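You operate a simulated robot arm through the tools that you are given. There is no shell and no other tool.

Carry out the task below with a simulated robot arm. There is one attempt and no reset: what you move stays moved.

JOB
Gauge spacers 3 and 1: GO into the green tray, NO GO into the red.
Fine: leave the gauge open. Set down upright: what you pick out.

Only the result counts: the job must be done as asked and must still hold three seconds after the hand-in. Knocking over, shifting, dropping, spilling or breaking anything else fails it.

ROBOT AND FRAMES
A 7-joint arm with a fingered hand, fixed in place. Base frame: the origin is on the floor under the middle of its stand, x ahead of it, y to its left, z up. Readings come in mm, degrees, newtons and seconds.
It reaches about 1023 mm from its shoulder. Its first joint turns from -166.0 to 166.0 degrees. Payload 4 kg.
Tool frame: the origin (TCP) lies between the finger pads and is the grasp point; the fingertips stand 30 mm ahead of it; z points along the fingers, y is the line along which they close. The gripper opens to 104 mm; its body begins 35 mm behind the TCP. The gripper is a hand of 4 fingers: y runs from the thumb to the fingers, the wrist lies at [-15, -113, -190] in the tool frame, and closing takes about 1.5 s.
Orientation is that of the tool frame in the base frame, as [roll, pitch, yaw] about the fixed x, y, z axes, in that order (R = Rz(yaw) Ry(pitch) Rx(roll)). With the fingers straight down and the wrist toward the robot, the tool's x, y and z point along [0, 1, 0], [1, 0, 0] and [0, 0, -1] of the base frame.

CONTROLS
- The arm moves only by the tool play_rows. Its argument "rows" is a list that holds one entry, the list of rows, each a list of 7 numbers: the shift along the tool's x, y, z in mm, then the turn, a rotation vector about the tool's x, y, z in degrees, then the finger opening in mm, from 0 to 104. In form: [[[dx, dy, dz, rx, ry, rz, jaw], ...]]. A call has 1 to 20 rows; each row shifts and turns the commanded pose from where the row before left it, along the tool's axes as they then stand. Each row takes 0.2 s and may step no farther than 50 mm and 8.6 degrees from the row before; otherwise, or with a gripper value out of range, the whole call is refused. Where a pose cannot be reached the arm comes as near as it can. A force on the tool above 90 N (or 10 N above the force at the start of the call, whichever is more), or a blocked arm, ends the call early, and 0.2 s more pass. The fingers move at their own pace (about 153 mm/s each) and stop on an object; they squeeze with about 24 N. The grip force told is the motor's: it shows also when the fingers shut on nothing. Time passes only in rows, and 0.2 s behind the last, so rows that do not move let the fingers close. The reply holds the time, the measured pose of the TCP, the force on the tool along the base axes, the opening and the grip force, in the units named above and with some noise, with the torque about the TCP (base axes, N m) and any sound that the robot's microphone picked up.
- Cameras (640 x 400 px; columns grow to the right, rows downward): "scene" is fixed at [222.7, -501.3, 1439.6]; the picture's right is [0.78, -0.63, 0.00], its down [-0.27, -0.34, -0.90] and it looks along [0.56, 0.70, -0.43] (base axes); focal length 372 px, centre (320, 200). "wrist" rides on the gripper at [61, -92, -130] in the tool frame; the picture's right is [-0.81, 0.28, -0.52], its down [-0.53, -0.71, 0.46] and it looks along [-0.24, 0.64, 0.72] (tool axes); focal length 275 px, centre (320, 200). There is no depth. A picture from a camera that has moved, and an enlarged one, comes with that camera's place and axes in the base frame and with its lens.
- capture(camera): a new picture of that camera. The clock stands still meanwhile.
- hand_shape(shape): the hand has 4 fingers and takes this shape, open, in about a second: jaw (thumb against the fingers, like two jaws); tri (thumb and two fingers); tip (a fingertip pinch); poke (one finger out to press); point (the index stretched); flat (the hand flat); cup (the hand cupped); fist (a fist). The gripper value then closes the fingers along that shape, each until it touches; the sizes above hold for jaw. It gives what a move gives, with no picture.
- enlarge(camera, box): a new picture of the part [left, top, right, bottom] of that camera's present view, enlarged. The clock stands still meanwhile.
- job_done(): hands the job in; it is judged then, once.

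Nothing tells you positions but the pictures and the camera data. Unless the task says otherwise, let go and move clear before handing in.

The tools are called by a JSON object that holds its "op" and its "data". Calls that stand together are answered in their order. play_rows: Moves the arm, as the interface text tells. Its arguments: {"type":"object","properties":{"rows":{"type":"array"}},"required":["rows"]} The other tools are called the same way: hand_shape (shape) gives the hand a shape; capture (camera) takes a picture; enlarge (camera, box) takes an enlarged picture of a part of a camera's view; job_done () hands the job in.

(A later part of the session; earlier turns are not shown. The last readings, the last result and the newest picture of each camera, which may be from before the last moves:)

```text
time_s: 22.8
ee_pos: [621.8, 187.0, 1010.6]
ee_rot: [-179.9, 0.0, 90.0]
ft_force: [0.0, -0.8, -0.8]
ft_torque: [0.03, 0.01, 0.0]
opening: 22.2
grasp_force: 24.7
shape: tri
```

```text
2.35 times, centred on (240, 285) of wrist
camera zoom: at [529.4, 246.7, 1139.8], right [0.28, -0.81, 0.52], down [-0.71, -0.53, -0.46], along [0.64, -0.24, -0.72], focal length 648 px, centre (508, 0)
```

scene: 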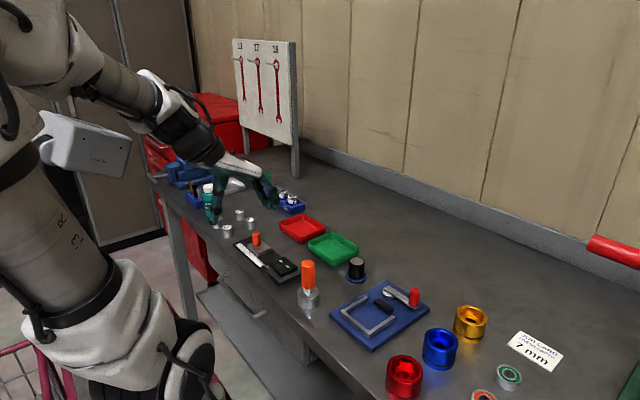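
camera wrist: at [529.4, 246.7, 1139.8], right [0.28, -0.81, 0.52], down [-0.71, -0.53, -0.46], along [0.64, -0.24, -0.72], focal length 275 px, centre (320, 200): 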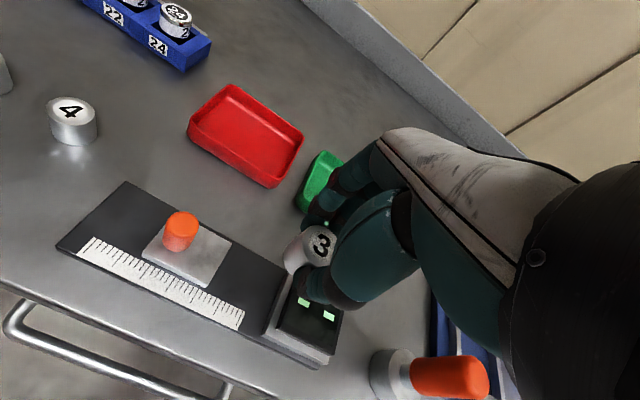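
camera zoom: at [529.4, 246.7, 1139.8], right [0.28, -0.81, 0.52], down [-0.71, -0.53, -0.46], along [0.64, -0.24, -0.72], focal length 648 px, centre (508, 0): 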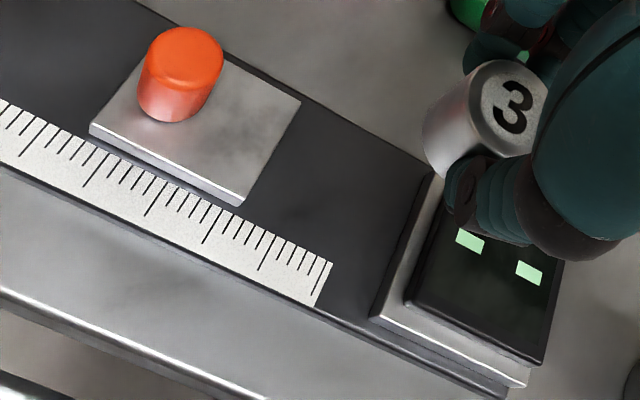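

The spacer hangs at about (624.5, 186.5) over the gap, close to the target centre (624, 189). I lower it to just above the gauge base and then feel for contact in small steps.

{"op": "play_rows", "data": {"rows": [[[2.5, 0, 25, 0, 0, 0, 14], [0, 0, 25, 0, 0, 0, 14], [0, 0, 18, 0, 0, 0, 14], [0, 0, 6, 0, 0, 0, 14], [0, 0, 0, 0, 0, 0, 14]]]}}

{"op": "enlarge", "data": {"camera": "scene", "box": [230, 200, 310, 280]}}

{"op": "enlarge", "data": {"camera": "wrist", "box": [200, 180, 360, 340]}}

```text
time_s: 24.0
ee_pos: [621.2, 190.0, 938.0]
ee_rot: [-180.0, 0.0, 90.1]
ft_force: [0.2, 0.0, -0.3]
ft_torque: [0.02, 0.03, 0.02]
opening: 22.1
grasp_force: 24.2
shape: tri
```

```text
5.00 times, centred on (270, 240) of scene
camera zoom: at [222.7, -501.3, 1439.6], right [0.78, -0.63, 0.0], down [-0.27, -0.34, -0.9], along [0.56, 0.7, -0.43], focal length 1860 px, centre (570, 0)
```

zoom: 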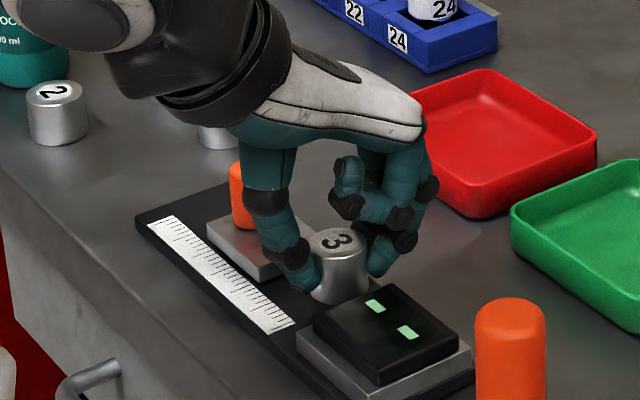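

```text
2.50 times, centred on (280, 260) of wrist
camera zoom: at [529.7, 249.5, 1067.3], right [0.28, -0.81, 0.52], down [-0.71, -0.53, -0.46], along [0.64, -0.24, -0.72], focal length 688 px, centre (420, 50)
```

zoom: 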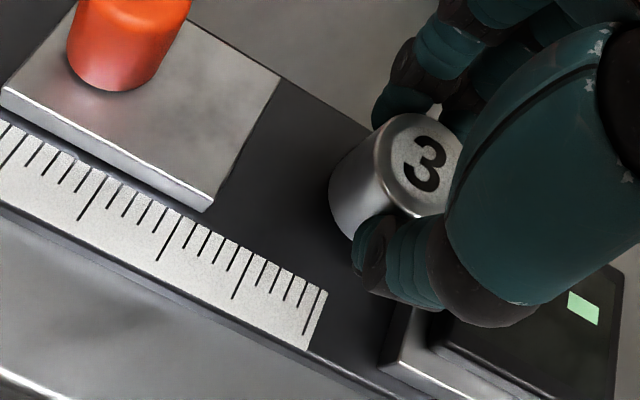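

{"op": "play_rows", "data": {"rows": [[[0, 0, 4, 0, 0, 0, 14], [0, 0, 3, 0, 0, 0, 14], [0, 0, 0, 0, 0, 0, 14]]]}}

{"op": "play_rows", "data": {"rows": [[[0, 0, 1.5, 0, 0, 0, 14], [0, 0, 0, 0, 0, 0, 14]]]}}

{"op": "play_rows", "data": {"rows": [[[0, 0, 1.5, 0, 0, 0, 14], [0, 0, 0, 0, 0, 0, 14]]]}}

{"op": "enlarge", "data": {"camera": "scene", "box": [250, 220, 300, 270]}}

```text
time_s: 24.8
ee_pos: [623.7, 189.4, 929.6]
ee_rot: [180.0, 0.0, 90.1]
ft_force: [-0.4, 0.4, 0.1]
ft_torque: [-0.02, 0.0, 0.0]
opening: 22.2
grasp_force: 24.3
shape: tri
```

```text
time_s: 25.4
ee_pos: [623.0, 189.7, 927.3]
ee_rot: [-180.0, 0.0, 90.0]
ft_force: [-0.7, -0.4, 3.7]
ft_torque: [-0.02, -0.02, 0.03]
opening: 22.4
grasp_force: 24.7
shape: tri
```

```text
time_s: 26.0
ee_pos: [622.7, 189.7, 927.4]
ee_rot: [179.9, -0.1, 90.0]
ft_force: [-0.6, -1.9, 21.5]
ft_torque: [-0.01, -0.13, -0.01]
opening: 23.3
grasp_force: 23.8
shape: tri
```

```text
8.00 times, centred on (275, 245) of scene
camera zoom: at [222.7, -501.3, 1439.6], right [0.78, -0.63, 0.0], down [-0.27, -0.34, -0.9], along [0.56, 0.7, -0.43], focal length 2975 px, centre (680, -160)
```

zoom: 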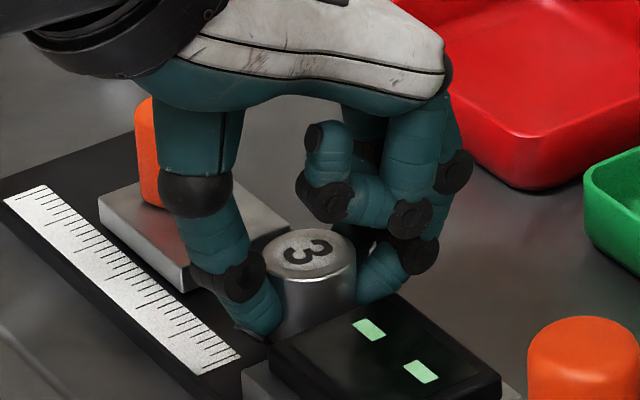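

Contact is felt at TCP z≈927 (21 N). I relax 1 mm, open gently and lift away.

{"op": "play_rows", "data": {"rows": [[[0, 0, -1.2, 0, 0, 0, 14], [0, 0, 0, 0, 0, 0, 26], [0, 0, 0, 0, 0, 0, 34], [0, 0, 0, 0, 0, 0, 46], [0, 0, 0, 0, 0, 0, 58], [0, 0, 0, 0, 0, 0, 58]]]}}

{"op": "enlarge", "data": {"camera": "scene", "box": [240, 210, 310, 280]}}

{"op": "capture", "data": {"camera": "wrist"}}

```text
time_s: 27.4
ee_pos: [621.5, 189.0, 927.3]
ee_rot: [-180.0, 0.0, 90.0]
ft_force: [-0.4, 0.1, -0.1]
ft_torque: [0.01, 0.0, 0.01]
opening: 57.5
grasp_force: 0.0
shape: tri
```

```text
5.71 times, centred on (275, 245) of scene
camera zoom: at [222.7, -501.3, 1439.6], right [0.78, -0.63, 0.0], down [-0.27, -0.34, -0.9], along [0.56, 0.7, -0.43], focal length 2125 px, centre (577, -57)
```

zoom: 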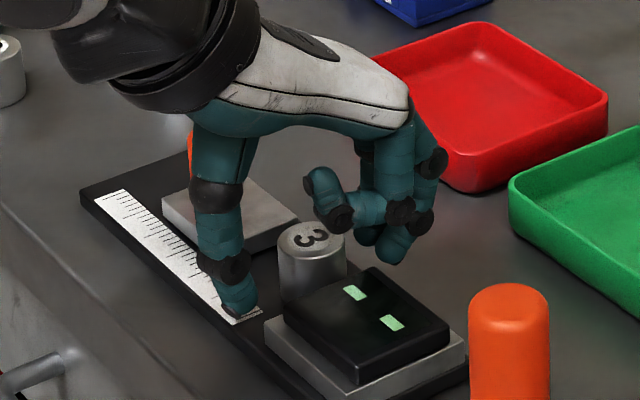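

```text
taken
camera wrist: at [529.5, 249.3, 1056.3], right [0.28, -0.81, 0.52], down [-0.71, -0.53, -0.46], along [0.64, -0.24, -0.72], focal length 275 px, centre (320, 200)
```

wrist: 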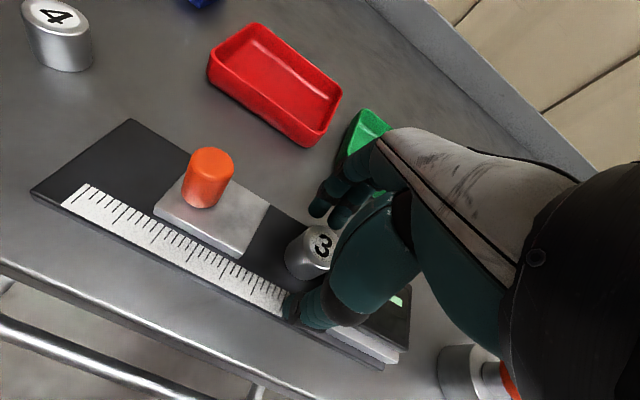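

Spacer 3 is standing upright between the jaws. I'll lift clear and move over the slider knob at about (622, 269).

{"op": "play_rows", "data": {"rows": [[[0, 0, -10, 0, 0, 0, 58], [0, 0, -25, 0, 0, 0, 58], [0, 0, -35, 0, 0, 0, 58], [27, 0, 0, 0, 0, 0, 58], [27, 0, 0, 0, 0, 0, 58], [26, 0, 0, 0, 0, 0, 58], [0, 0, 0, 0, 0, 0, 58]]]}}

{"op": "capture", "data": {"camera": "wrist"}}

{"op": "enlarge", "data": {"camera": "scene", "box": [220, 190, 310, 280]}}

```text
time_s: 29.0
ee_pos: [622.4, 268.6, 995.6]
ee_rot: [180.0, 0.0, 90.1]
ft_force: [0.0, -0.3, -0.3]
ft_torque: [-0.01, 0.03, 0.03]
opening: 57.6
grasp_force: 0.0
shape: tri
```

```text
taken
camera wrist: at [529.5, 329.2, 1126.2], right [0.28, -0.81, 0.52], down [-0.71, -0.53, -0.46], along [0.64, -0.24, -0.72], focal length 275 px, centre (320, 200)
```

wrist: 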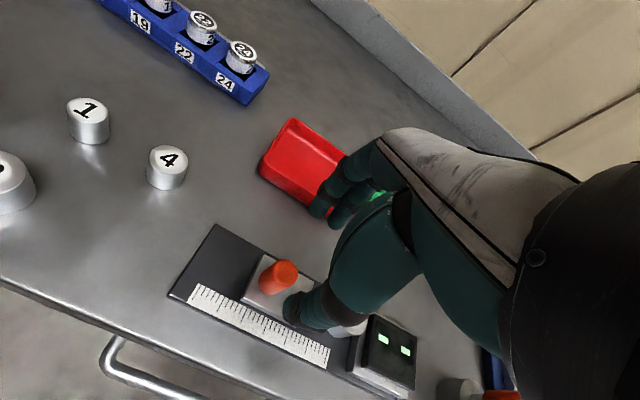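

```text
4.44 times, centred on (265, 235) of scene
camera zoom: at [222.7, -501.3, 1439.6], right [0.78, -0.63, 0.0], down [-0.27, -0.34, -0.9], along [0.56, 0.7, -0.43], focal length 1653 px, centre (564, 44)
```

zoom: 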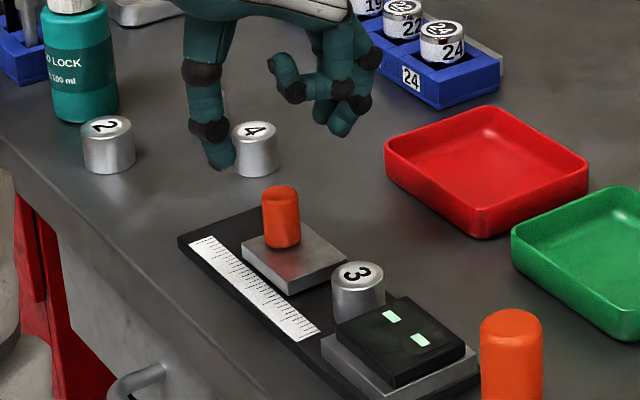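

The knob is at about (621, 270), right under the pinch. I descend and close on it.

{"op": "play_rows", "data": {"rows": [[[1, 0, 20, 0, 0, 0, 58], [0, 0, 20, 0, 0, 0, 58], [0, 0, 19, 0, 0, 0, 58], [0, 0, 0, 0, 0, 0, 58]]]}}

{"op": "capture", "data": {"camera": "wrist"}}

{"op": "enlarge", "data": {"camera": "scene", "box": [220, 190, 310, 280]}}

```text
time_s: 30.0
ee_pos: [622.0, 269.5, 936.6]
ee_rot: [180.0, 0.0, 90.1]
ft_force: [0.6, 0.0, 0.5]
ft_torque: [0.0, 0.02, -0.01]
opening: 57.5
grasp_force: 0.1
shape: tri
```

```text
taken
camera wrist: at [529.0, 329.7, 1066.4], right [0.28, -0.81, 0.52], down [-0.71, -0.53, -0.46], along [0.64, -0.24, -0.72], focal length 275 px, centre (320, 200)
```

wrist: 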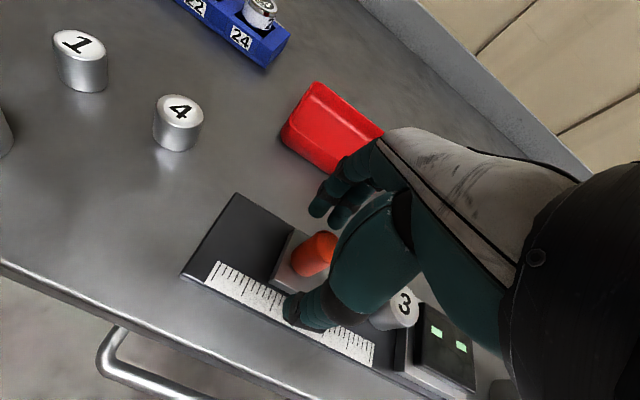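

```text
4.44 times, centred on (265, 235) of scene
camera zoom: at [222.7, -501.3, 1439.6], right [0.78, -0.63, 0.0], down [-0.27, -0.34, -0.9], along [0.56, 0.7, -0.43], focal length 1653 px, centre (564, 44)
```

zoom: 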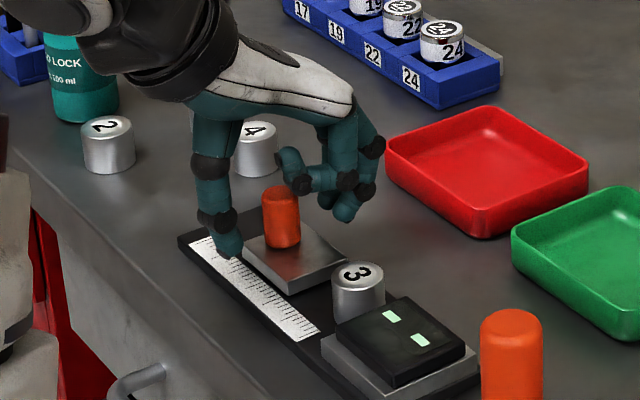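

{"op": "play_rows", "data": {"rows": [[[0, 0, 0, 0, 0, 0, 40], [0, 0, 0, 0, 0, 0, 28], [0, 0, 0, 0, 0, 0, 20], [0, 0, 0, 0, 0, 0, 12], [0, 0, 0, 0, 0, 0, 12], [0, 0, 0, 0, 0, 0, 12]]]}}

{"op": "enlarge", "data": {"camera": "scene", "box": [220, 190, 310, 280]}}

{"op": "enlarge", "data": {"camera": "wrist", "box": [180, 180, 480, 380]}}

```text
time_s: 31.4
ee_pos: [622.6, 269.6, 937.0]
ee_rot: [180.0, 0.0, 90.1]
ft_force: [-1.8, 0.4, 1.6]
ft_torque: [0.0, 0.06, 0.0]
opening: 12.8
grasp_force: 0.0
shape: tri
```

```text
4.44 times, centred on (265, 235) of scene
camera zoom: at [222.7, -501.3, 1439.6], right [0.78, -0.63, 0.0], down [-0.27, -0.34, -0.9], along [0.56, 0.7, -0.43], focal length 1653 px, centre (564, 44)
```

zoom: 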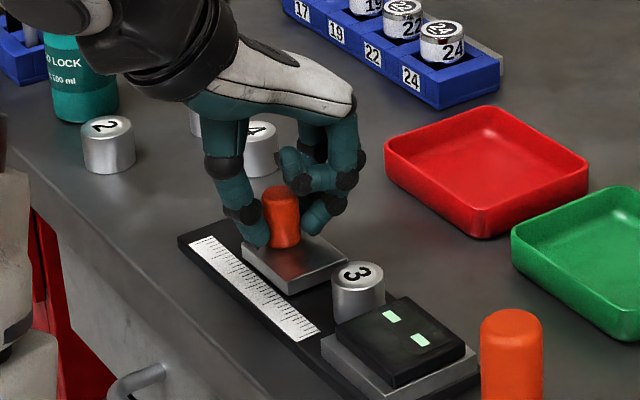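

```text
2.00 times, centred on (330, 280) of wrist
camera zoom: at [528.8, 329.7, 1066.7], right [0.28, -0.81, 0.52], down [-0.71, -0.53, -0.46], along [0.64, -0.24, -0.72], focal length 551 px, centre (300, 40)
```

zoom: 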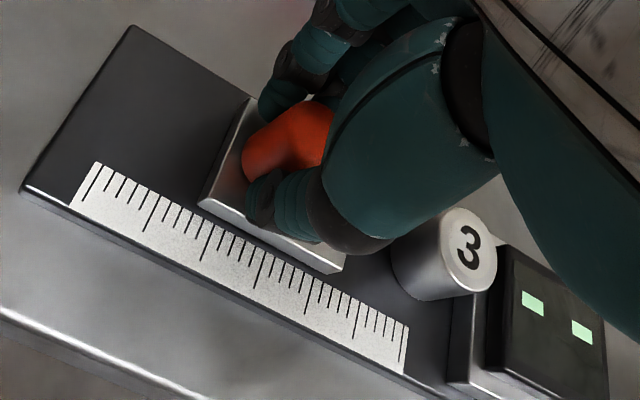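

{"op": "play_rows", "data": {"rows": [[[0, 0, 0, 0, 0, 0, 8], [0, 0, 0, 0, 0, 0, 4], [0, 0, 0, 0, 0, 0, 4], [0, 0, 0, 0, 0, 0, 4]]]}}

```text
time_s: 32.4
ee_pos: [620.8, 269.8, 936.3]
ee_rot: [-179.9, 0.0, 90.1]
ft_force: [-5.2, 0.1, -2.1]
ft_torque: [-0.04, 0.15, 0.02]
opening: 11.1
grasp_force: 23.7
shape: tri
```

The knob is gripped (24 N). I slide it toward the fixed jaw (-y), first 20 mm, checking force and display.

{"op": "play_rows", "data": {"rows": [[[-4, 0, 0, 0, 0, 0, 4], [-4, 0, 0, 0, 0, 0, 4], [-4, 0, 0, 0, 0, 0, 4], [-4, 0, 0, 0, 0, 0, 4], [-4, 0, 0, 0, 0, 0, 4], [0, 0, 0, 0, 0, 0, 4]]]}}

{"op": "enlarge", "data": {"camera": "scene", "box": [230, 200, 310, 280]}}

```text
time_s: 33.8
ee_pos: [620.9, 249.4, 936.3]
ee_rot: [180.0, 0.0, 90.0]
ft_force: [-3.3, -0.6, -8.3]
ft_torque: [-0.02, 0.04, -0.01]
opening: 11.0
grasp_force: 24.1
shape: tri
```

```text
5.00 times, centred on (270, 240) of scene
camera zoom: at [222.7, -501.3, 1439.6], right [0.78, -0.63, 0.0], down [-0.27, -0.34, -0.9], along [0.56, 0.7, -0.43], focal length 1860 px, centre (570, 0)
```

zoom: 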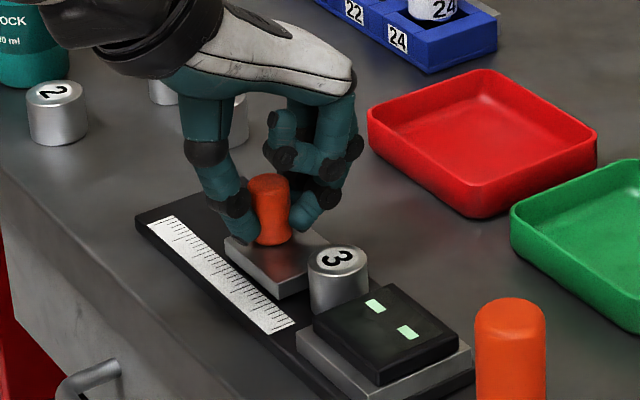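

The slider follows smoothly. I continue in small steps toward contact.

{"op": "play_rows", "data": {"rows": [[[-2, 0, 0, 0, 0, 0, 4], [-2, 0, 0, 0, 0, 0, 4], [-2, 0, 0, 0, 0, 0, 4], [-2, 0, 0, 0, 0, 0, 4], [0, 0, 0, 0, 0, 0, 4]]]}}

{"op": "enlarge", "data": {"camera": "scene", "box": [240, 210, 310, 280]}}

{"op": "enlarge", "data": {"camera": "wrist", "box": [240, 200, 480, 380]}}

```text
time_s: 35.0
ee_pos: [620.4, 243.1, 938.4]
ee_rot: [-179.9, 0.1, 90.1]
ft_force: [-5.1, 0.4, -11.3]
ft_torque: [0.03, 0.11, 0.01]
opening: 11.1
grasp_force: 24.4
shape: tri
```

```text
5.71 times, centred on (275, 245) of scene
camera zoom: at [222.7, -501.3, 1439.6], right [0.78, -0.63, 0.0], down [-0.27, -0.34, -0.9], along [0.56, 0.7, -0.43], focal length 2125 px, centre (577, -57)
```

zoom: 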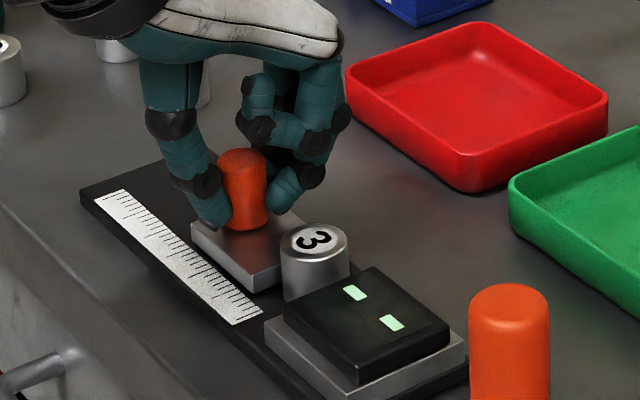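

```text
2.22 times, centred on (360, 290) of wrist
camera zoom: at [529.1, 302.1, 1067.3], right [0.28, -0.81, 0.52], down [-0.71, -0.53, -0.45], along [0.64, -0.24, -0.73], focal length 612 px, centre (231, 0)
```

zoom: 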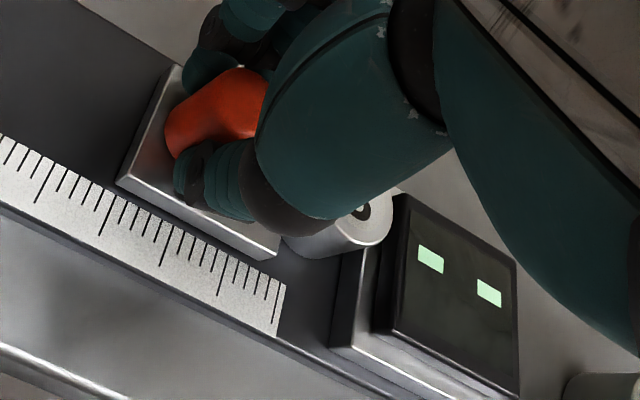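

{"op": "play_rows", "data": {"rows": [[[-2, 0, 0, 0, 0, 0, 4], [-2, 0, 0, 0, 0, 0, 4], [0, 0, 0, 0, 0, 0, 4]]]}}

{"op": "enlarge", "data": {"camera": "scene", "box": [240, 210, 310, 280]}}

{"op": "play_rows", "data": {"rows": [[[-1.5, 0, 0, 0, 0, 0, 4], [-1.5, 0, 0, 0, 0, 0, 4], [0, 0, 0, 0, 0, 0, 4]]]}}

{"op": "enlarge", "data": {"camera": "scene", "box": [240, 210, 310, 280]}}

{"op": "enlarge", "data": {"camera": "wrist", "box": [240, 200, 480, 380]}}

```text
time_s: 35.8
ee_pos: [621.7, 238.5, 938.0]
ee_rot: [-179.9, 0.0, 90.2]
ft_force: [-4.5, 5.9, -10.4]
ft_torque: [0.06, 0.1, 0.04]
opening: 10.8
grasp_force: 23.9
shape: tri
```

```text
5.71 times, centred on (275, 245) of scene
camera zoom: at [222.7, -501.3, 1439.6], right [0.78, -0.63, 0.0], down [-0.27, -0.34, -0.9], along [0.56, 0.7, -0.43], focal length 2125 px, centre (577, -57)
```

zoom: 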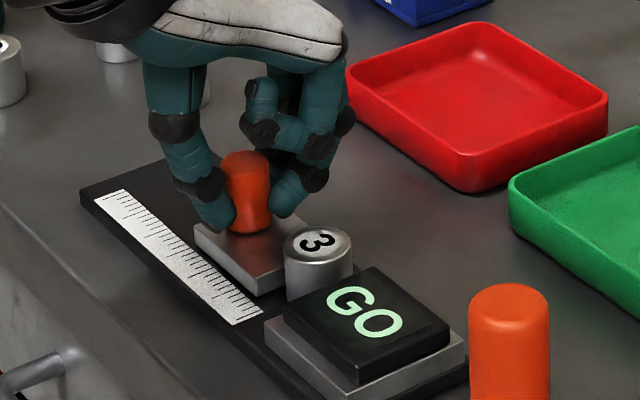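

```text
time_s: 36.6
ee_pos: [622.0, 237.7, 937.4]
ee_rot: [180.0, 0.0, 90.1]
ft_force: [-8.1, 12.4, -8.3]
ft_torque: [0.23, 0.11, 0.11]
opening: 10.5
grasp_force: 23.8
shape: tri
```

```text
5.71 times, centred on (275, 245) of scene
camera zoom: at [222.7, -501.3, 1439.6], right [0.78, -0.63, 0.0], down [-0.27, -0.34, -0.9], along [0.56, 0.7, -0.43], focal length 2125 px, centre (577, -57)
```

zoom: 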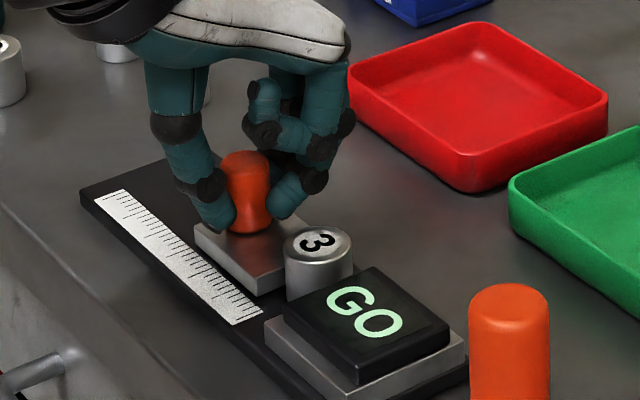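

```text
2.22 times, centred on (360, 290) of wrist
camera zoom: at [529.0, 296.7, 1067.4], right [0.28, -0.81, 0.52], down [-0.71, -0.53, -0.46], along [0.64, -0.24, -0.73], focal length 612 px, centre (231, 0)
```

zoom: 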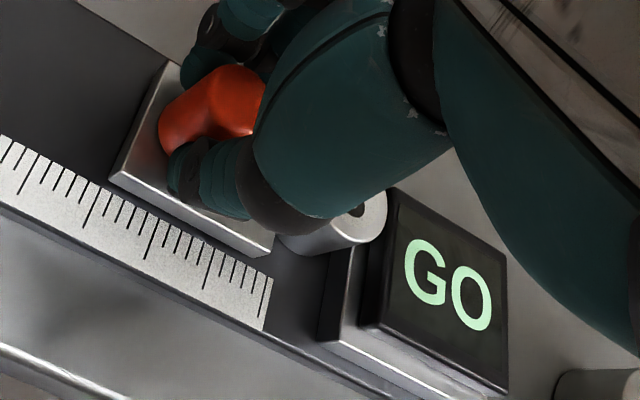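

The gauge reads **GO** for spacer 3 with the jaw firmly closed. I now open the slider back to its original place and release the knob.

{"op": "play_rows", "data": {"rows": [[[3, 0, 0, 0, 0, 0, 4], [4, 0, 0, 0, 0, 0, 4], [4, 0, 0, 0, 0, 0, 4], [5, 0, 0, 0, 0, 0, 4], [5, 0, 0, 0, 0, 0, 4], [5, 0, 0, 0, 0, 0, 4], [5, 0, 0, 0, 0, 0, 4], [4, 0, 0, 0, 0, 0, 4], [0, 0, 0, 0, 0, 0, 4]]]}}

{"op": "enlarge", "data": {"camera": "scene", "box": [220, 190, 310, 280]}}

```text
time_s: 38.6
ee_pos: [622.7, 268.8, 938.3]
ee_rot: [180.0, 0.2, 89.9]
ft_force: [-10.0, -14.0, -8.0]
ft_torque: [-0.45, 0.1, -0.06]
opening: 10.2
grasp_force: 24.0
shape: tri
```

```text
4.44 times, centred on (265, 235) of scene
camera zoom: at [222.7, -501.3, 1439.6], right [0.78, -0.63, 0.0], down [-0.27, -0.34, -0.9], along [0.56, 0.7, -0.43], focal length 1653 px, centre (564, 44)
```

zoom: 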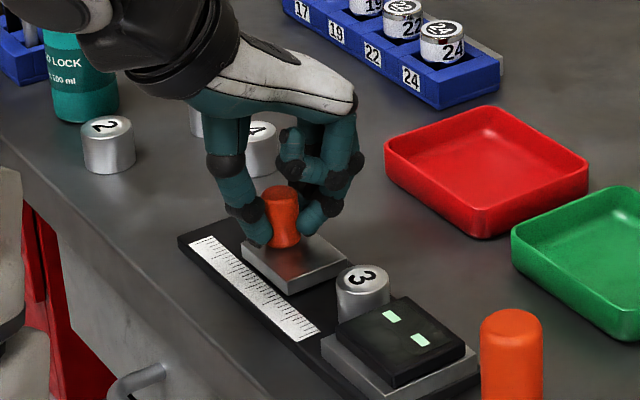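

The slider is back at its open stop and the display shows "--" again. I release the knob, lift, and locate spacer 3 again.

{"op": "play_rows", "data": {"rows": [[[-1.2, 0, 0, 0, 0, 0, 4], [0, 0, 0, 0, 0, 0, 20], [0, 0, 0, 0, 0, 0, 35], [0, 0, 0, 0, 0, 0, 58], [0, 0, 0, 0, 0, 0, 58], [0, 0, -20, 0, 0, 0, 58], [0, 0, -30, 0, 0, 0, 58], [0, 0, -20, 0, 0, 0, 58], [0, 0, 0, 0, 0, 0, 58]]]}}

{"op": "capture", "data": {"camera": "wrist"}}

{"op": "enlarge", "data": {"camera": "wrist", "box": [160, 220, 460, 400]}}

{"op": "enlarge", "data": {"camera": "scene", "box": [225, 215, 305, 285]}}

```text
time_s: 40.6
ee_pos: [621.9, 270.0, 1006.9]
ee_rot: [179.9, 0.0, 90.0]
ft_force: [-0.1, 0.8, 1.0]
ft_torque: [0.03, -0.02, 0.01]
opening: 57.6
grasp_force: 0.2
shape: tri
```

```text
taken
camera wrist: at [529.1, 330.7, 1137.5], right [0.28, -0.81, 0.52], down [-0.71, -0.53, -0.46], along [0.64, -0.24, -0.72], focal length 275 px, centre (320, 200)
```

wrist: 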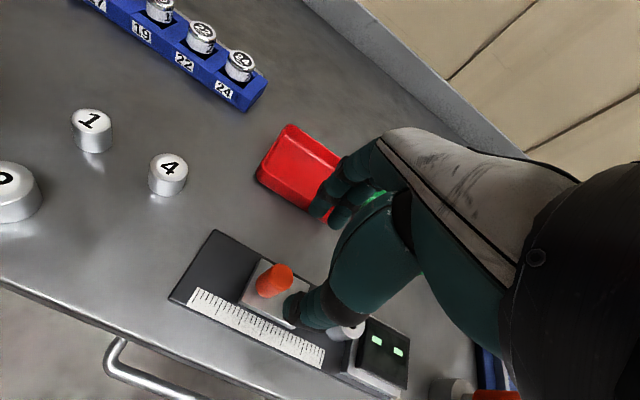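

```text
2.13 times, centred on (310, 310) of wrist
camera zoom: at [529.1, 330.7, 1137.5], right [0.28, -0.81, 0.52], down [-0.71, -0.53, -0.46], along [0.64, -0.24, -0.72], focal length 587 px, centre (341, -35)
```

zoom: 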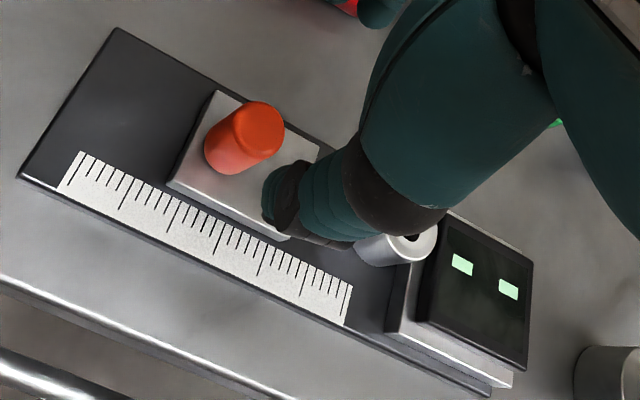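

```text
5.71 times, centred on (265, 250) of scene
camera zoom: at [222.7, -501.3, 1439.6], right [0.78, -0.63, 0.0], down [-0.27, -0.34, -0.9], along [0.56, 0.7, -0.43], focal length 2125 px, centre (634, -86)
```

zoom: 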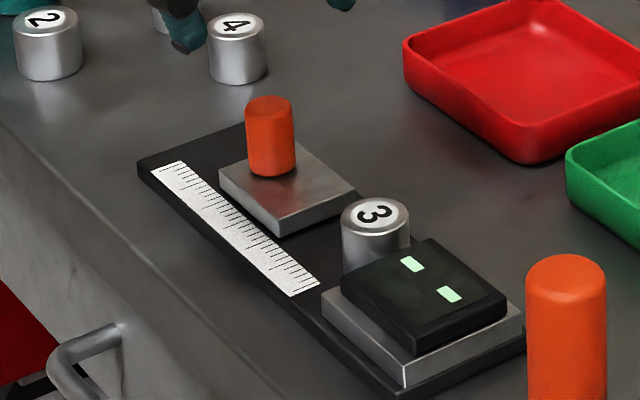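

Spacer 3 now sits against the fixed jaw at about (624, 183.5), still upright. I move back over it and re-grip slightly higher to clear the fixed block.

{"op": "play_rows", "data": {"rows": [[[-28, 0, 0, 0, 0, 0, 58], [-28, 0, 0, 0, 0, 0, 58], [-28.5, 0.5, 0, 0, 0, 0, 58], [0, 0, 25, 0, 0, 0, 58], [0, 0, 25, 0, 0, 0, 58], [0, 0, 17, 0, 0, 0, 58], [0, 0, 0, 0, 0, 0, 58]]]}}

{"op": "capture", "data": {"camera": "wrist"}}

{"op": "enlarge", "data": {"camera": "scene", "box": [240, 210, 310, 280]}}

```text
time_s: 42.2
ee_pos: [622.7, 184.4, 941.3]
ee_rot: [179.9, 0.0, 90.1]
ft_force: [-0.8, 0.6, 0.5]
ft_torque: [0.0, -0.01, -0.01]
opening: 57.8
grasp_force: 0.0
shape: tri
```

```text
taken
camera wrist: at [529.9, 244.3, 1070.9], right [0.28, -0.81, 0.52], down [-0.71, -0.53, -0.46], along [0.64, -0.24, -0.72], focal length 275 px, centre (320, 200)
```

wrist: 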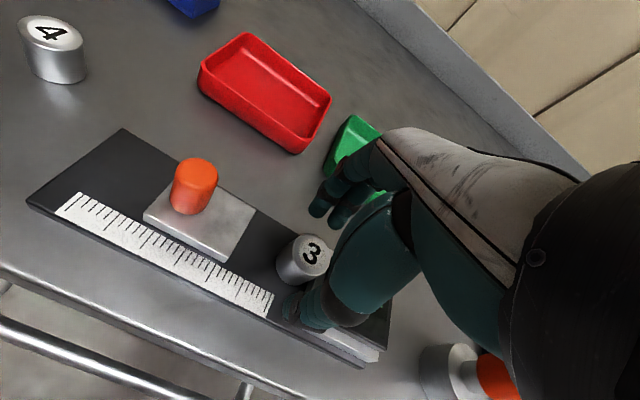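

```text
5.71 times, centred on (275, 245) of scene
camera zoom: at [222.7, -501.3, 1439.6], right [0.78, -0.63, 0.0], down [-0.27, -0.34, -0.9], along [0.56, 0.7, -0.43], focal length 2125 px, centre (577, -57)
```

zoom: 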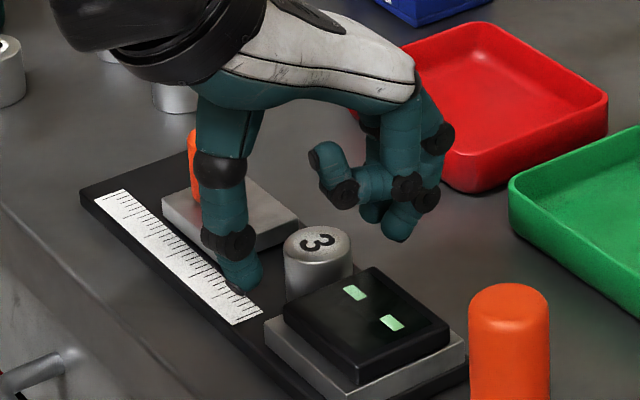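

{"op": "play_rows", "data": {"rows": [[[0.5, 1, 6, 0, 0, 0, 58], [0, 0, 5, 0, 0, 0, 58], [0, 0, 0, 0, 0, 0, 46], [0, 0, 0, 0, 0, 0, 36], [0, 0, 0, 0, 0, 0, 28], [0, 0, 0, 0, 0, 0, 20], [0, 0, 0, 0, 0, 0, 14], [0, 0, 0, 0, 0, 0, 14], [0, 0, 0, 0, 0, 0, 14]]]}}

{"op": "enlarge", "data": {"camera": "scene", "box": [240, 210, 310, 280]}}

{"op": "enlarge", "data": {"camera": "wrist", "box": [200, 180, 400, 360]}}

```text
time_s: 44.2
ee_pos: [624.0, 183.9, 931.1]
ee_rot: [-179.9, 0.0, 90.0]
ft_force: [0.5, 1.0, 1.2]
ft_torque: [-0.01, 0.0, 0.01]
opening: 21.1
grasp_force: 24.0
shape: tri
```

```text
5.71 times, centred on (275, 245) of scene
camera zoom: at [222.7, -501.3, 1439.6], right [0.78, -0.63, 0.0], down [-0.27, -0.34, -0.9], along [0.56, 0.7, -0.43], focal length 2125 px, centre (577, -57)
```

zoom: 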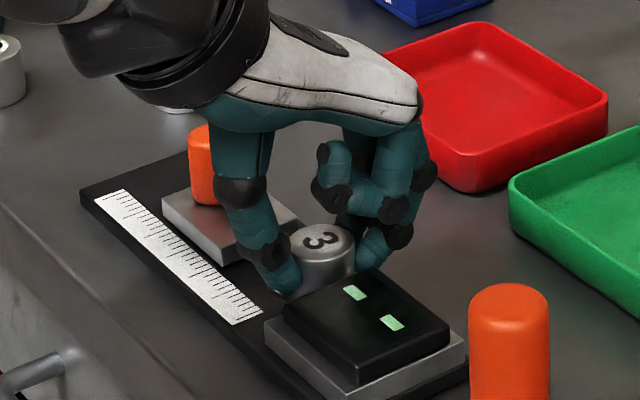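

```text
2.22 times, centred on (300, 270) of wrist
camera zoom: at [531.1, 244.9, 1059.9], right [0.28, -0.81, 0.52], down [-0.71, -0.53, -0.46], along [0.64, -0.24, -0.72], focal length 612 px, centre (364, 44)
```

zoom: 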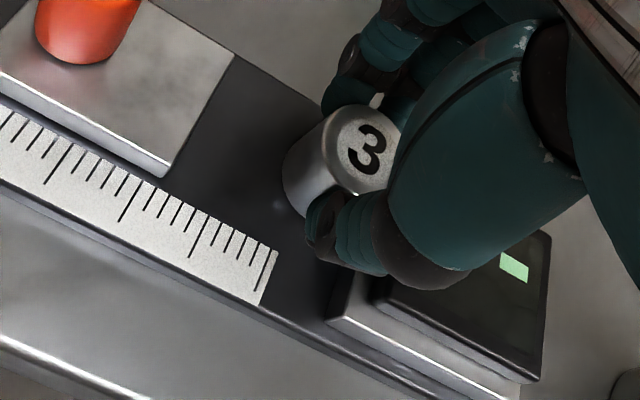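

Gripped again (24 N). I lift spacer 3 out and carry it toward the green tray, which I place at x 733–825, y 80–191 (centre ≈ 779, 136).

{"op": "play_rows", "data": {"rows": [[[0, 0, -6, 0, 0, 0, 12], [0, 0, -15, 0, 0, 0, 12], [0, 0, -30, 0, 0, 0, 12], [0, 0, -30, 0, 0, 0, 12], [-9, 30, 0, 0, 0, 0, 12], [-9, 30, 0, 0, 0, 0, 12], [-9, 30, 0, 0, 0, 0, 12], [0, 0, 0, 0, 0, 0, 12]]]}}

{"op": "capture", "data": {"camera": "wrist"}}

{"op": "capture", "data": {"camera": "scene"}}

```text
time_s: 46.0
ee_pos: [714.1, 158.5, 1011.7]
ee_rot: [-180.0, 0.0, 90.1]
ft_force: [0.3, -0.2, -0.5]
ft_torque: [0.02, -0.01, 0.04]
opening: 21.2
grasp_force: 24.5
shape: tri
```

```text
taken
camera wrist: at [621.7, 218.5, 1141.7], right [0.28, -0.81, 0.52], down [-0.71, -0.53, -0.46], along [0.64, -0.24, -0.72], focal length 275 px, centre (320, 200)
```

wrist: 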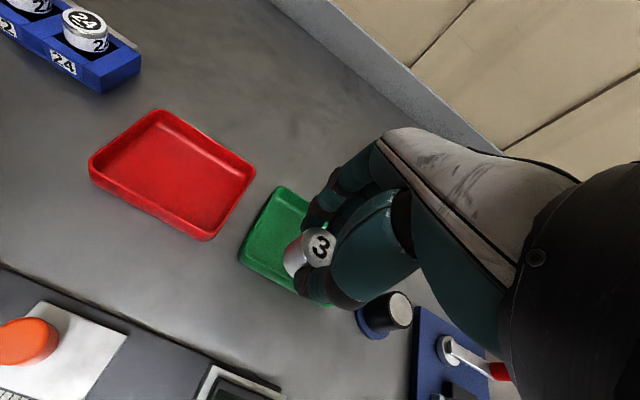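

```text
taken
```

scene: 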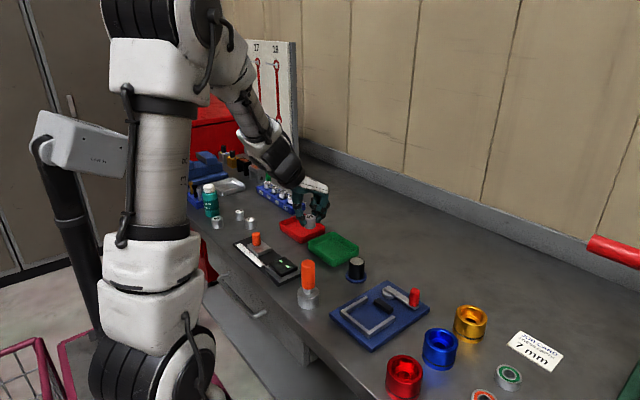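

From here the green tray reads x 729–821, y 78–189, so I aim for spacer centre ≈ (775, 118), leaving room beside it. I move over it and check the view.

{"op": "play_rows", "data": {"rows": [[[-20, 30, 0, 0, 0, 0, 12], [-20.5, 29.5, 0, 0, 0, 0, 12], [0, 0, 20, 0, 0, 0, 12], [0, 0, 0, 0, 0, 0, 12]]]}}

{"op": "capture", "data": {"camera": "wrist"}}

{"op": "enlarge", "data": {"camera": "scene", "box": [275, 190, 385, 290]}}

```text
time_s: 47.0
ee_pos: [771.9, 118.4, 991.5]
ee_rot: [180.0, 0.0, 90.1]
ft_force: [-0.8, 0.8, -0.9]
ft_torque: [-0.01, 0.0, 0.0]
opening: 21.1
grasp_force: 24.0
shape: tri
```

```text
taken
camera wrist: at [678.9, 177.9, 1120.6], right [0.28, -0.81, 0.52], down [-0.71, -0.53, -0.46], along [0.64, -0.24, -0.72], focal length 275 px, centre (320, 200)
```

wrist: 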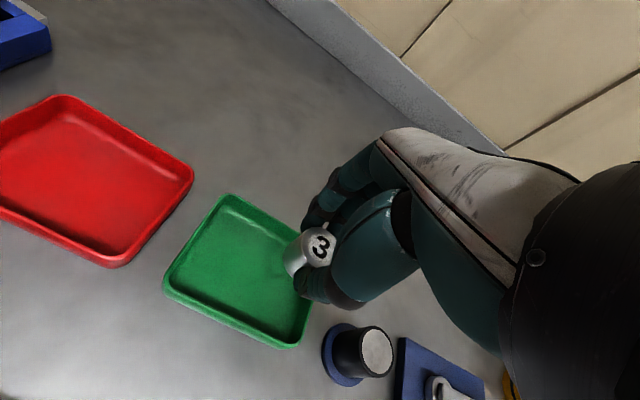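

```text
4.00 times, centred on (330, 240) of scene
camera zoom: at [222.7, -501.3, 1439.6], right [0.78, -0.63, 0.0], down [-0.27, -0.34, -0.9], along [0.56, 0.7, -0.43], focal length 1488 px, centre (280, 40)
```

zoom: 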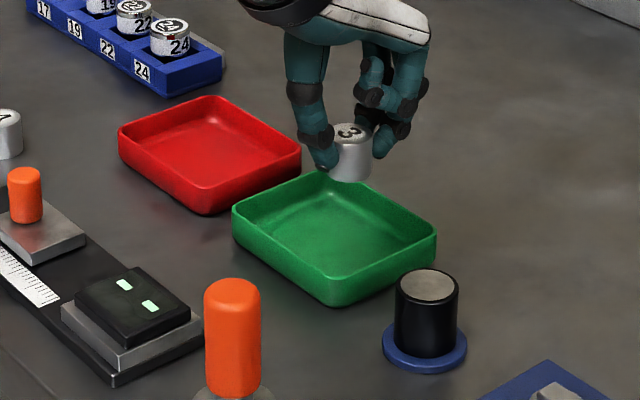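

I correct 3.5 mm in x and lower into the green tray, feeling for the floor at the end.

{"op": "play_rows", "data": {"rows": [[[0, 3.5, 15, 0, 0, 0, 12], [0, 0, 20, 0, 0, 0, 12], [0, 0, 15, 0, 0, 0, 12], [0, 0, 8, 0, 0, 0, 12], [0, 0, 0, 0, 0, 0, 12]]]}}

{"op": "capture", "data": {"camera": "wrist"}}

{"op": "enlarge", "data": {"camera": "scene", "box": [290, 200, 380, 280]}}

```text
time_s: 48.2
ee_pos: [775.0, 118.9, 933.4]
ee_rot: [180.0, 0.0, 90.0]
ft_force: [0.4, -1.2, -0.4]
ft_torque: [-0.02, 0.03, -0.01]
opening: 20.6
grasp_force: 24.3
shape: tri
```

```text
taken
camera wrist: at [682.9, 178.2, 1062.8], right [0.28, -0.81, 0.52], down [-0.71, -0.53, -0.46], along [0.64, -0.24, -0.72], focal length 275 px, centre (320, 200)
```

wrist: 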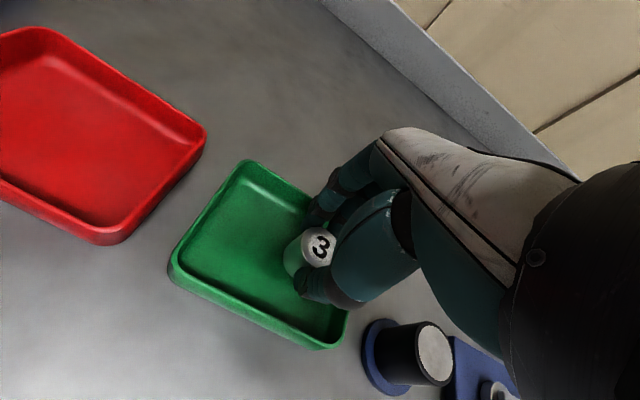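

```text
5.00 times, centred on (335, 240) of scene
camera zoom: at [222.7, -501.3, 1439.6], right [0.78, -0.63, 0.0], down [-0.27, -0.34, -0.9], along [0.56, 0.7, -0.43], focal length 1860 px, centre (245, 0)
```

zoom: 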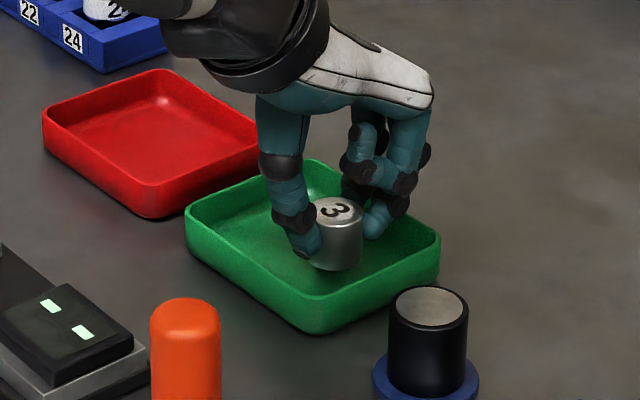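

{"op": "play_rows", "data": {"rows": [[[0, 0, 4, 0, 0, 0, 12], [0, 0, 3, 0, 0, 0, 12], [0, 0, 0, 0, 0, 0, 12]]]}}

{"op": "play_rows", "data": {"rows": [[[0, 0, 1.5, 0, 0, 0, 12], [0, 0, 0, 0, 0, 0, 12]]]}}

{"op": "play_rows", "data": {"rows": [[[0, 0, 1.5, 0, 0, 0, 12], [0, 0, 0, 0, 0, 0, 12]]]}}

```text
time_s: 49.0
ee_pos: [777.0, 118.5, 925.3]
ee_rot: [180.0, 0.0, 90.0]
ft_force: [0.3, 0.1, -0.7]
ft_torque: [0.04, 0.02, 0.0]
opening: 21.1
grasp_force: 23.8
shape: tri
```

```text
time_s: 49.6
ee_pos: [776.5, 118.1, 924.4]
ee_rot: [180.0, 0.0, 90.0]
ft_force: [-0.9, 0.6, -0.9]
ft_torque: [0.01, 0.02, 0.01]
opening: 20.8
grasp_force: 23.5
shape: tri
```

```text
time_s: 50.2
ee_pos: [776.9, 118.6, 922.7]
ee_rot: [-179.9, 0.1, 89.9]
ft_force: [-0.5, 0.9, 6.4]
ft_torque: [-0.04, -0.04, 0.02]
opening: 21.1
grasp_force: 23.6
shape: tri
```

Contact with the tray floor (6 N). I open just enough to release without touching the tray walls.

{"op": "play_rows", "data": {"rows": [[[0, 0, 0, 0, 0, 0, 22], [0, 0, 0, 0, 0, 0, 26], [0, 0, 0, 0, 0, 0, 30], [0, 0, 0, 0, 0, 0, 33], [0, 0, 0, 0, 0, 0, 33]]]}}

{"op": "enlarge", "data": {"camera": "scene", "box": [290, 200, 380, 280]}}

{"op": "enlarge", "data": {"camera": "wrist", "box": [220, 170, 400, 350]}}

```text
time_s: 51.4
ee_pos: [777.8, 117.7, 922.3]
ee_rot: [-180.0, 0.0, 90.1]
ft_force: [-0.5, 0.1, 0.8]
ft_torque: [0.05, -0.02, -0.01]
opening: 32.3
grasp_force: 0.0
shape: tri
```

```text
5.00 times, centred on (335, 240) of scene
camera zoom: at [222.7, -501.3, 1439.6], right [0.78, -0.63, 0.0], down [-0.27, -0.34, -0.9], along [0.56, 0.7, -0.43], focal length 1860 px, centre (245, 0)
```

zoom: 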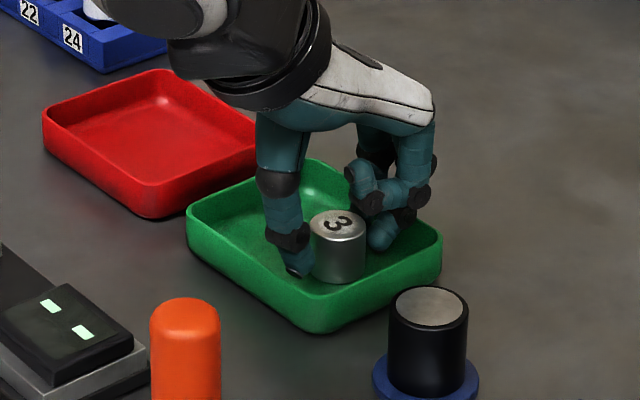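

```text
2.22 times, centred on (310, 260) of wrist
camera zoom: at [684.4, 178.3, 1052.7], right [0.28, -0.81, 0.52], down [-0.71, -0.53, -0.46], along [0.64, -0.24, -0.72], focal length 612 px, centre (342, 67)
```

zoom: 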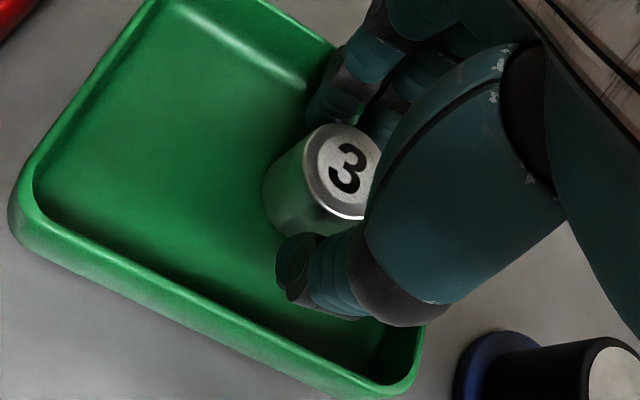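

Spacer 3 stands free and upright in the green tray. I lift straight up and clear.

{"op": "play_rows", "data": {"rows": [[[0, 0, -6, 0, 0, 0, 33], [0, 0, -14, 0, 0, 0, 33], [0, 0, -25, 0, 0, 0, 33], [0, 0, -35, 0, 0, 0, 40], [0, 0, 0, 0, 0, 0, 40]]]}}

{"op": "enlarge", "data": {"camera": "scene", "box": [270, 200, 370, 280]}}

{"op": "capture", "data": {"camera": "wrist"}}

```text
time_s: 52.6
ee_pos: [779.6, 117.4, 1001.9]
ee_rot: [-180.0, 0.0, 90.0]
ft_force: [-0.4, -0.6, 0.4]
ft_torque: [0.02, -0.05, 0.0]
opening: 39.6
grasp_force: 0.1
shape: tri
```

```text
5.00 times, centred on (320, 240) of scene
camera zoom: at [222.7, -501.3, 1439.6], right [0.78, -0.63, 0.0], down [-0.27, -0.34, -0.9], along [0.56, 0.7, -0.43], focal length 1860 px, centre (320, 0)
```

zoom: 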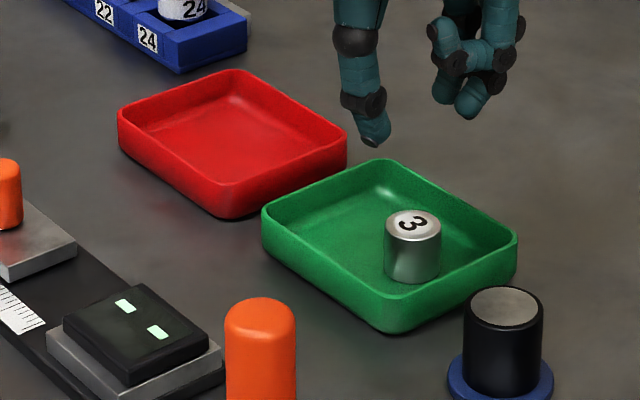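

```text
taken
camera wrist: at [686.7, 178.2, 1131.6], right [0.28, -0.81, 0.52], down [-0.71, -0.53, -0.46], along [0.64, -0.24, -0.72], focal length 275 px, centre (320, 200)
```

wrist: 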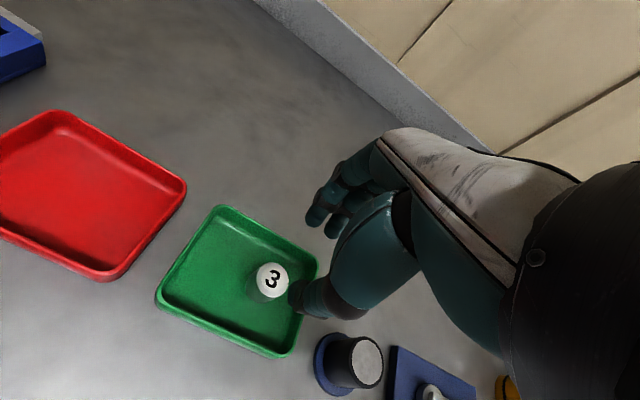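

Spacer 3 is upright in the green tray. Next is spacer 1 at about (669, 462); I move over there with a reduced opening so the thumb clears spacer 2.

{"op": "play_rows", "data": {"rows": [[[38, -12, 0, 0, 0, 0, 44], [38, -12, 0, 0, 0, 0, 44], [38, -12, 0, 0, 0, 0, 44], [38, -12, 0, 0, 0, 0, 44], [38, -12, 0, 0, 0, 0, 44], [38, -12, 0, 0, 0, 0, 44], [38, -12, 0, 0, 0, 0, 44], [38, -12, 0, 0, 0, 0, 44], [38, -12, 0, 0, 0, 0, 44], [0, 0, 0, 0, 0, 0, 44]]]}}

{"op": "capture", "data": {"camera": "wrist"}}

{"op": "enlarge", "data": {"camera": "wrist", "box": [180, 180, 400, 360]}}

{"op": "enlarge", "data": {"camera": "scene", "box": [190, 150, 290, 240]}}

```text
time_s: 54.8
ee_pos: [668.2, 460.7, 1003.8]
ee_rot: [-179.9, 0.0, 90.1]
ft_force: [-0.8, -0.8, 0.1]
ft_torque: [0.01, 0.02, 0.04]
opening: 43.5
grasp_force: 0.0
shape: tri
```

```text
taken
camera wrist: at [575.9, 520.6, 1133.9], right [0.28, -0.81, 0.52], down [-0.71, -0.53, -0.46], along [0.64, -0.24, -0.72], focal length 275 px, centre (320, 200)
```

wrist: 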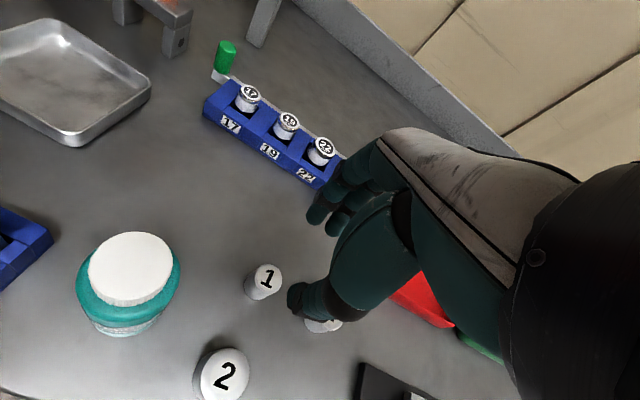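

```text
2.22 times, centred on (290, 270) of wrist
camera zoom: at [575.9, 520.6, 1133.9], right [0.28, -0.81, 0.52], down [-0.71, -0.53, -0.46], along [0.64, -0.24, -0.72], focal length 612 px, centre (387, 44)
```

zoom: 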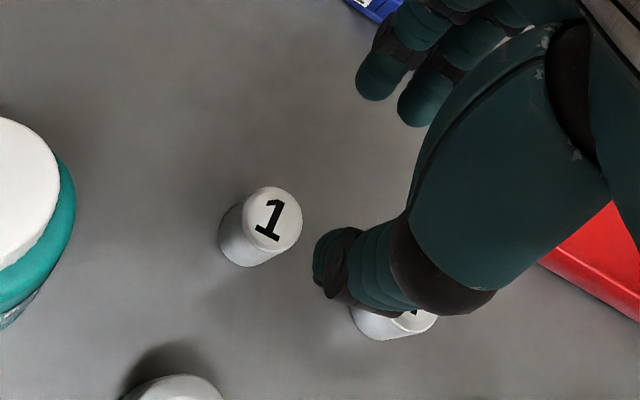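

```text
4.44 times, centred on (240, 195) of scene
camera zoom: at [222.7, -501.3, 1439.6], right [0.78, -0.63, 0.0], down [-0.27, -0.34, -0.9], along [0.56, 0.7, -0.43], focal length 1653 px, centre (676, 222)
```

zoom: 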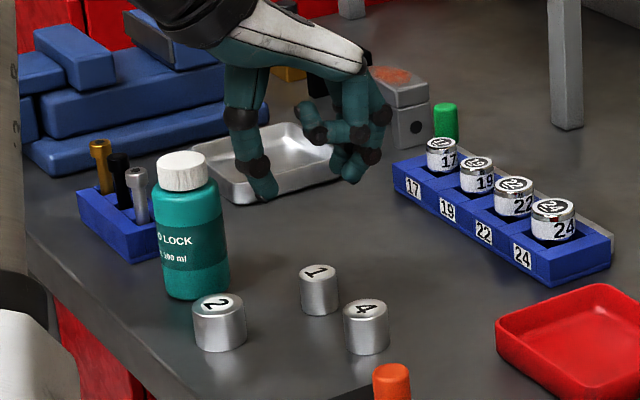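

Spacer 1 is at about (669.7, 461.8), around 26 mm in diameter. I align and descend.

{"op": "play_rows", "data": {"rows": [[[1.2, 1, 25, 0, 0, 0, 44], [0, 0, 25, 0, 0, 0, 44], [0, 0, 22, 0, 0, 0, 44], [0, 0, 0, 0, 0, 0, 44]]]}}

{"op": "enlarge", "data": {"camera": "wrist", "box": [180, 160, 400, 360]}}

{"op": "enlarge", "data": {"camera": "scene", "box": [200, 170, 280, 240]}}

```text
time_s: 56.0
ee_pos: [694.1, 444.2, 941.6]
ee_rot: [179.6, -0.7, 87.6]
ft_force: [0.2, 0.1, -0.7]
ft_torque: [-0.01, 0.02, 0.0]
opening: 43.6
grasp_force: 0.1
shape: tri
stopped in row 4: the arm was blocked; the commanded pose is now the measured one
```

```text
2.00 times, centred on (290, 260) of wrist
camera zoom: at [603.5, 507.2, 1071.4], right [0.24, -0.83, 0.51], down [-0.73, -0.5, -0.47], along [0.64, -0.26, -0.72], focal length 551 px, centre (380, 80)
```

zoom: 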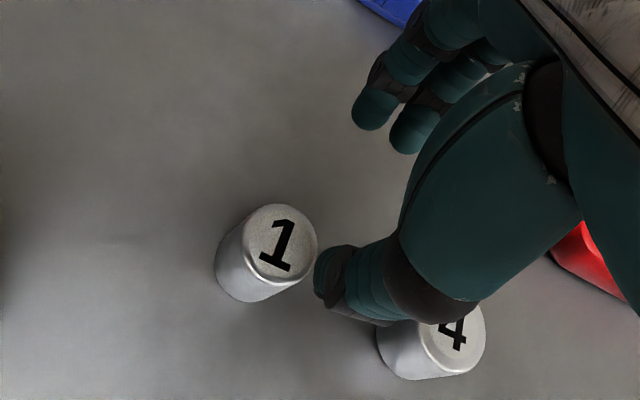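

```text
5.71 times, centred on (240, 205) of scene
camera zoom: at [222.7, -501.3, 1439.6], right [0.78, -0.63, 0.0], down [-0.27, -0.34, -0.9], along [0.56, 0.7, -0.43], focal length 2125 px, centre (777, 171)
```

zoom: 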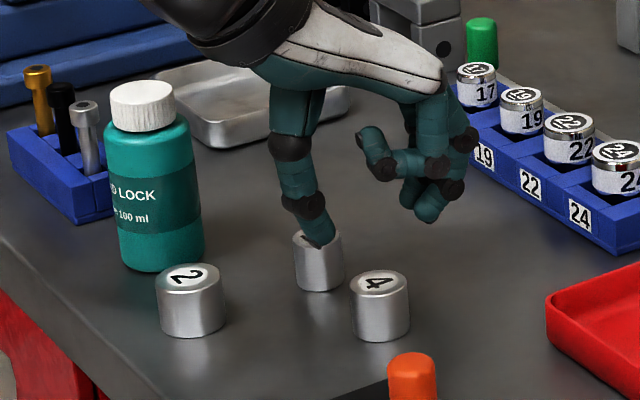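

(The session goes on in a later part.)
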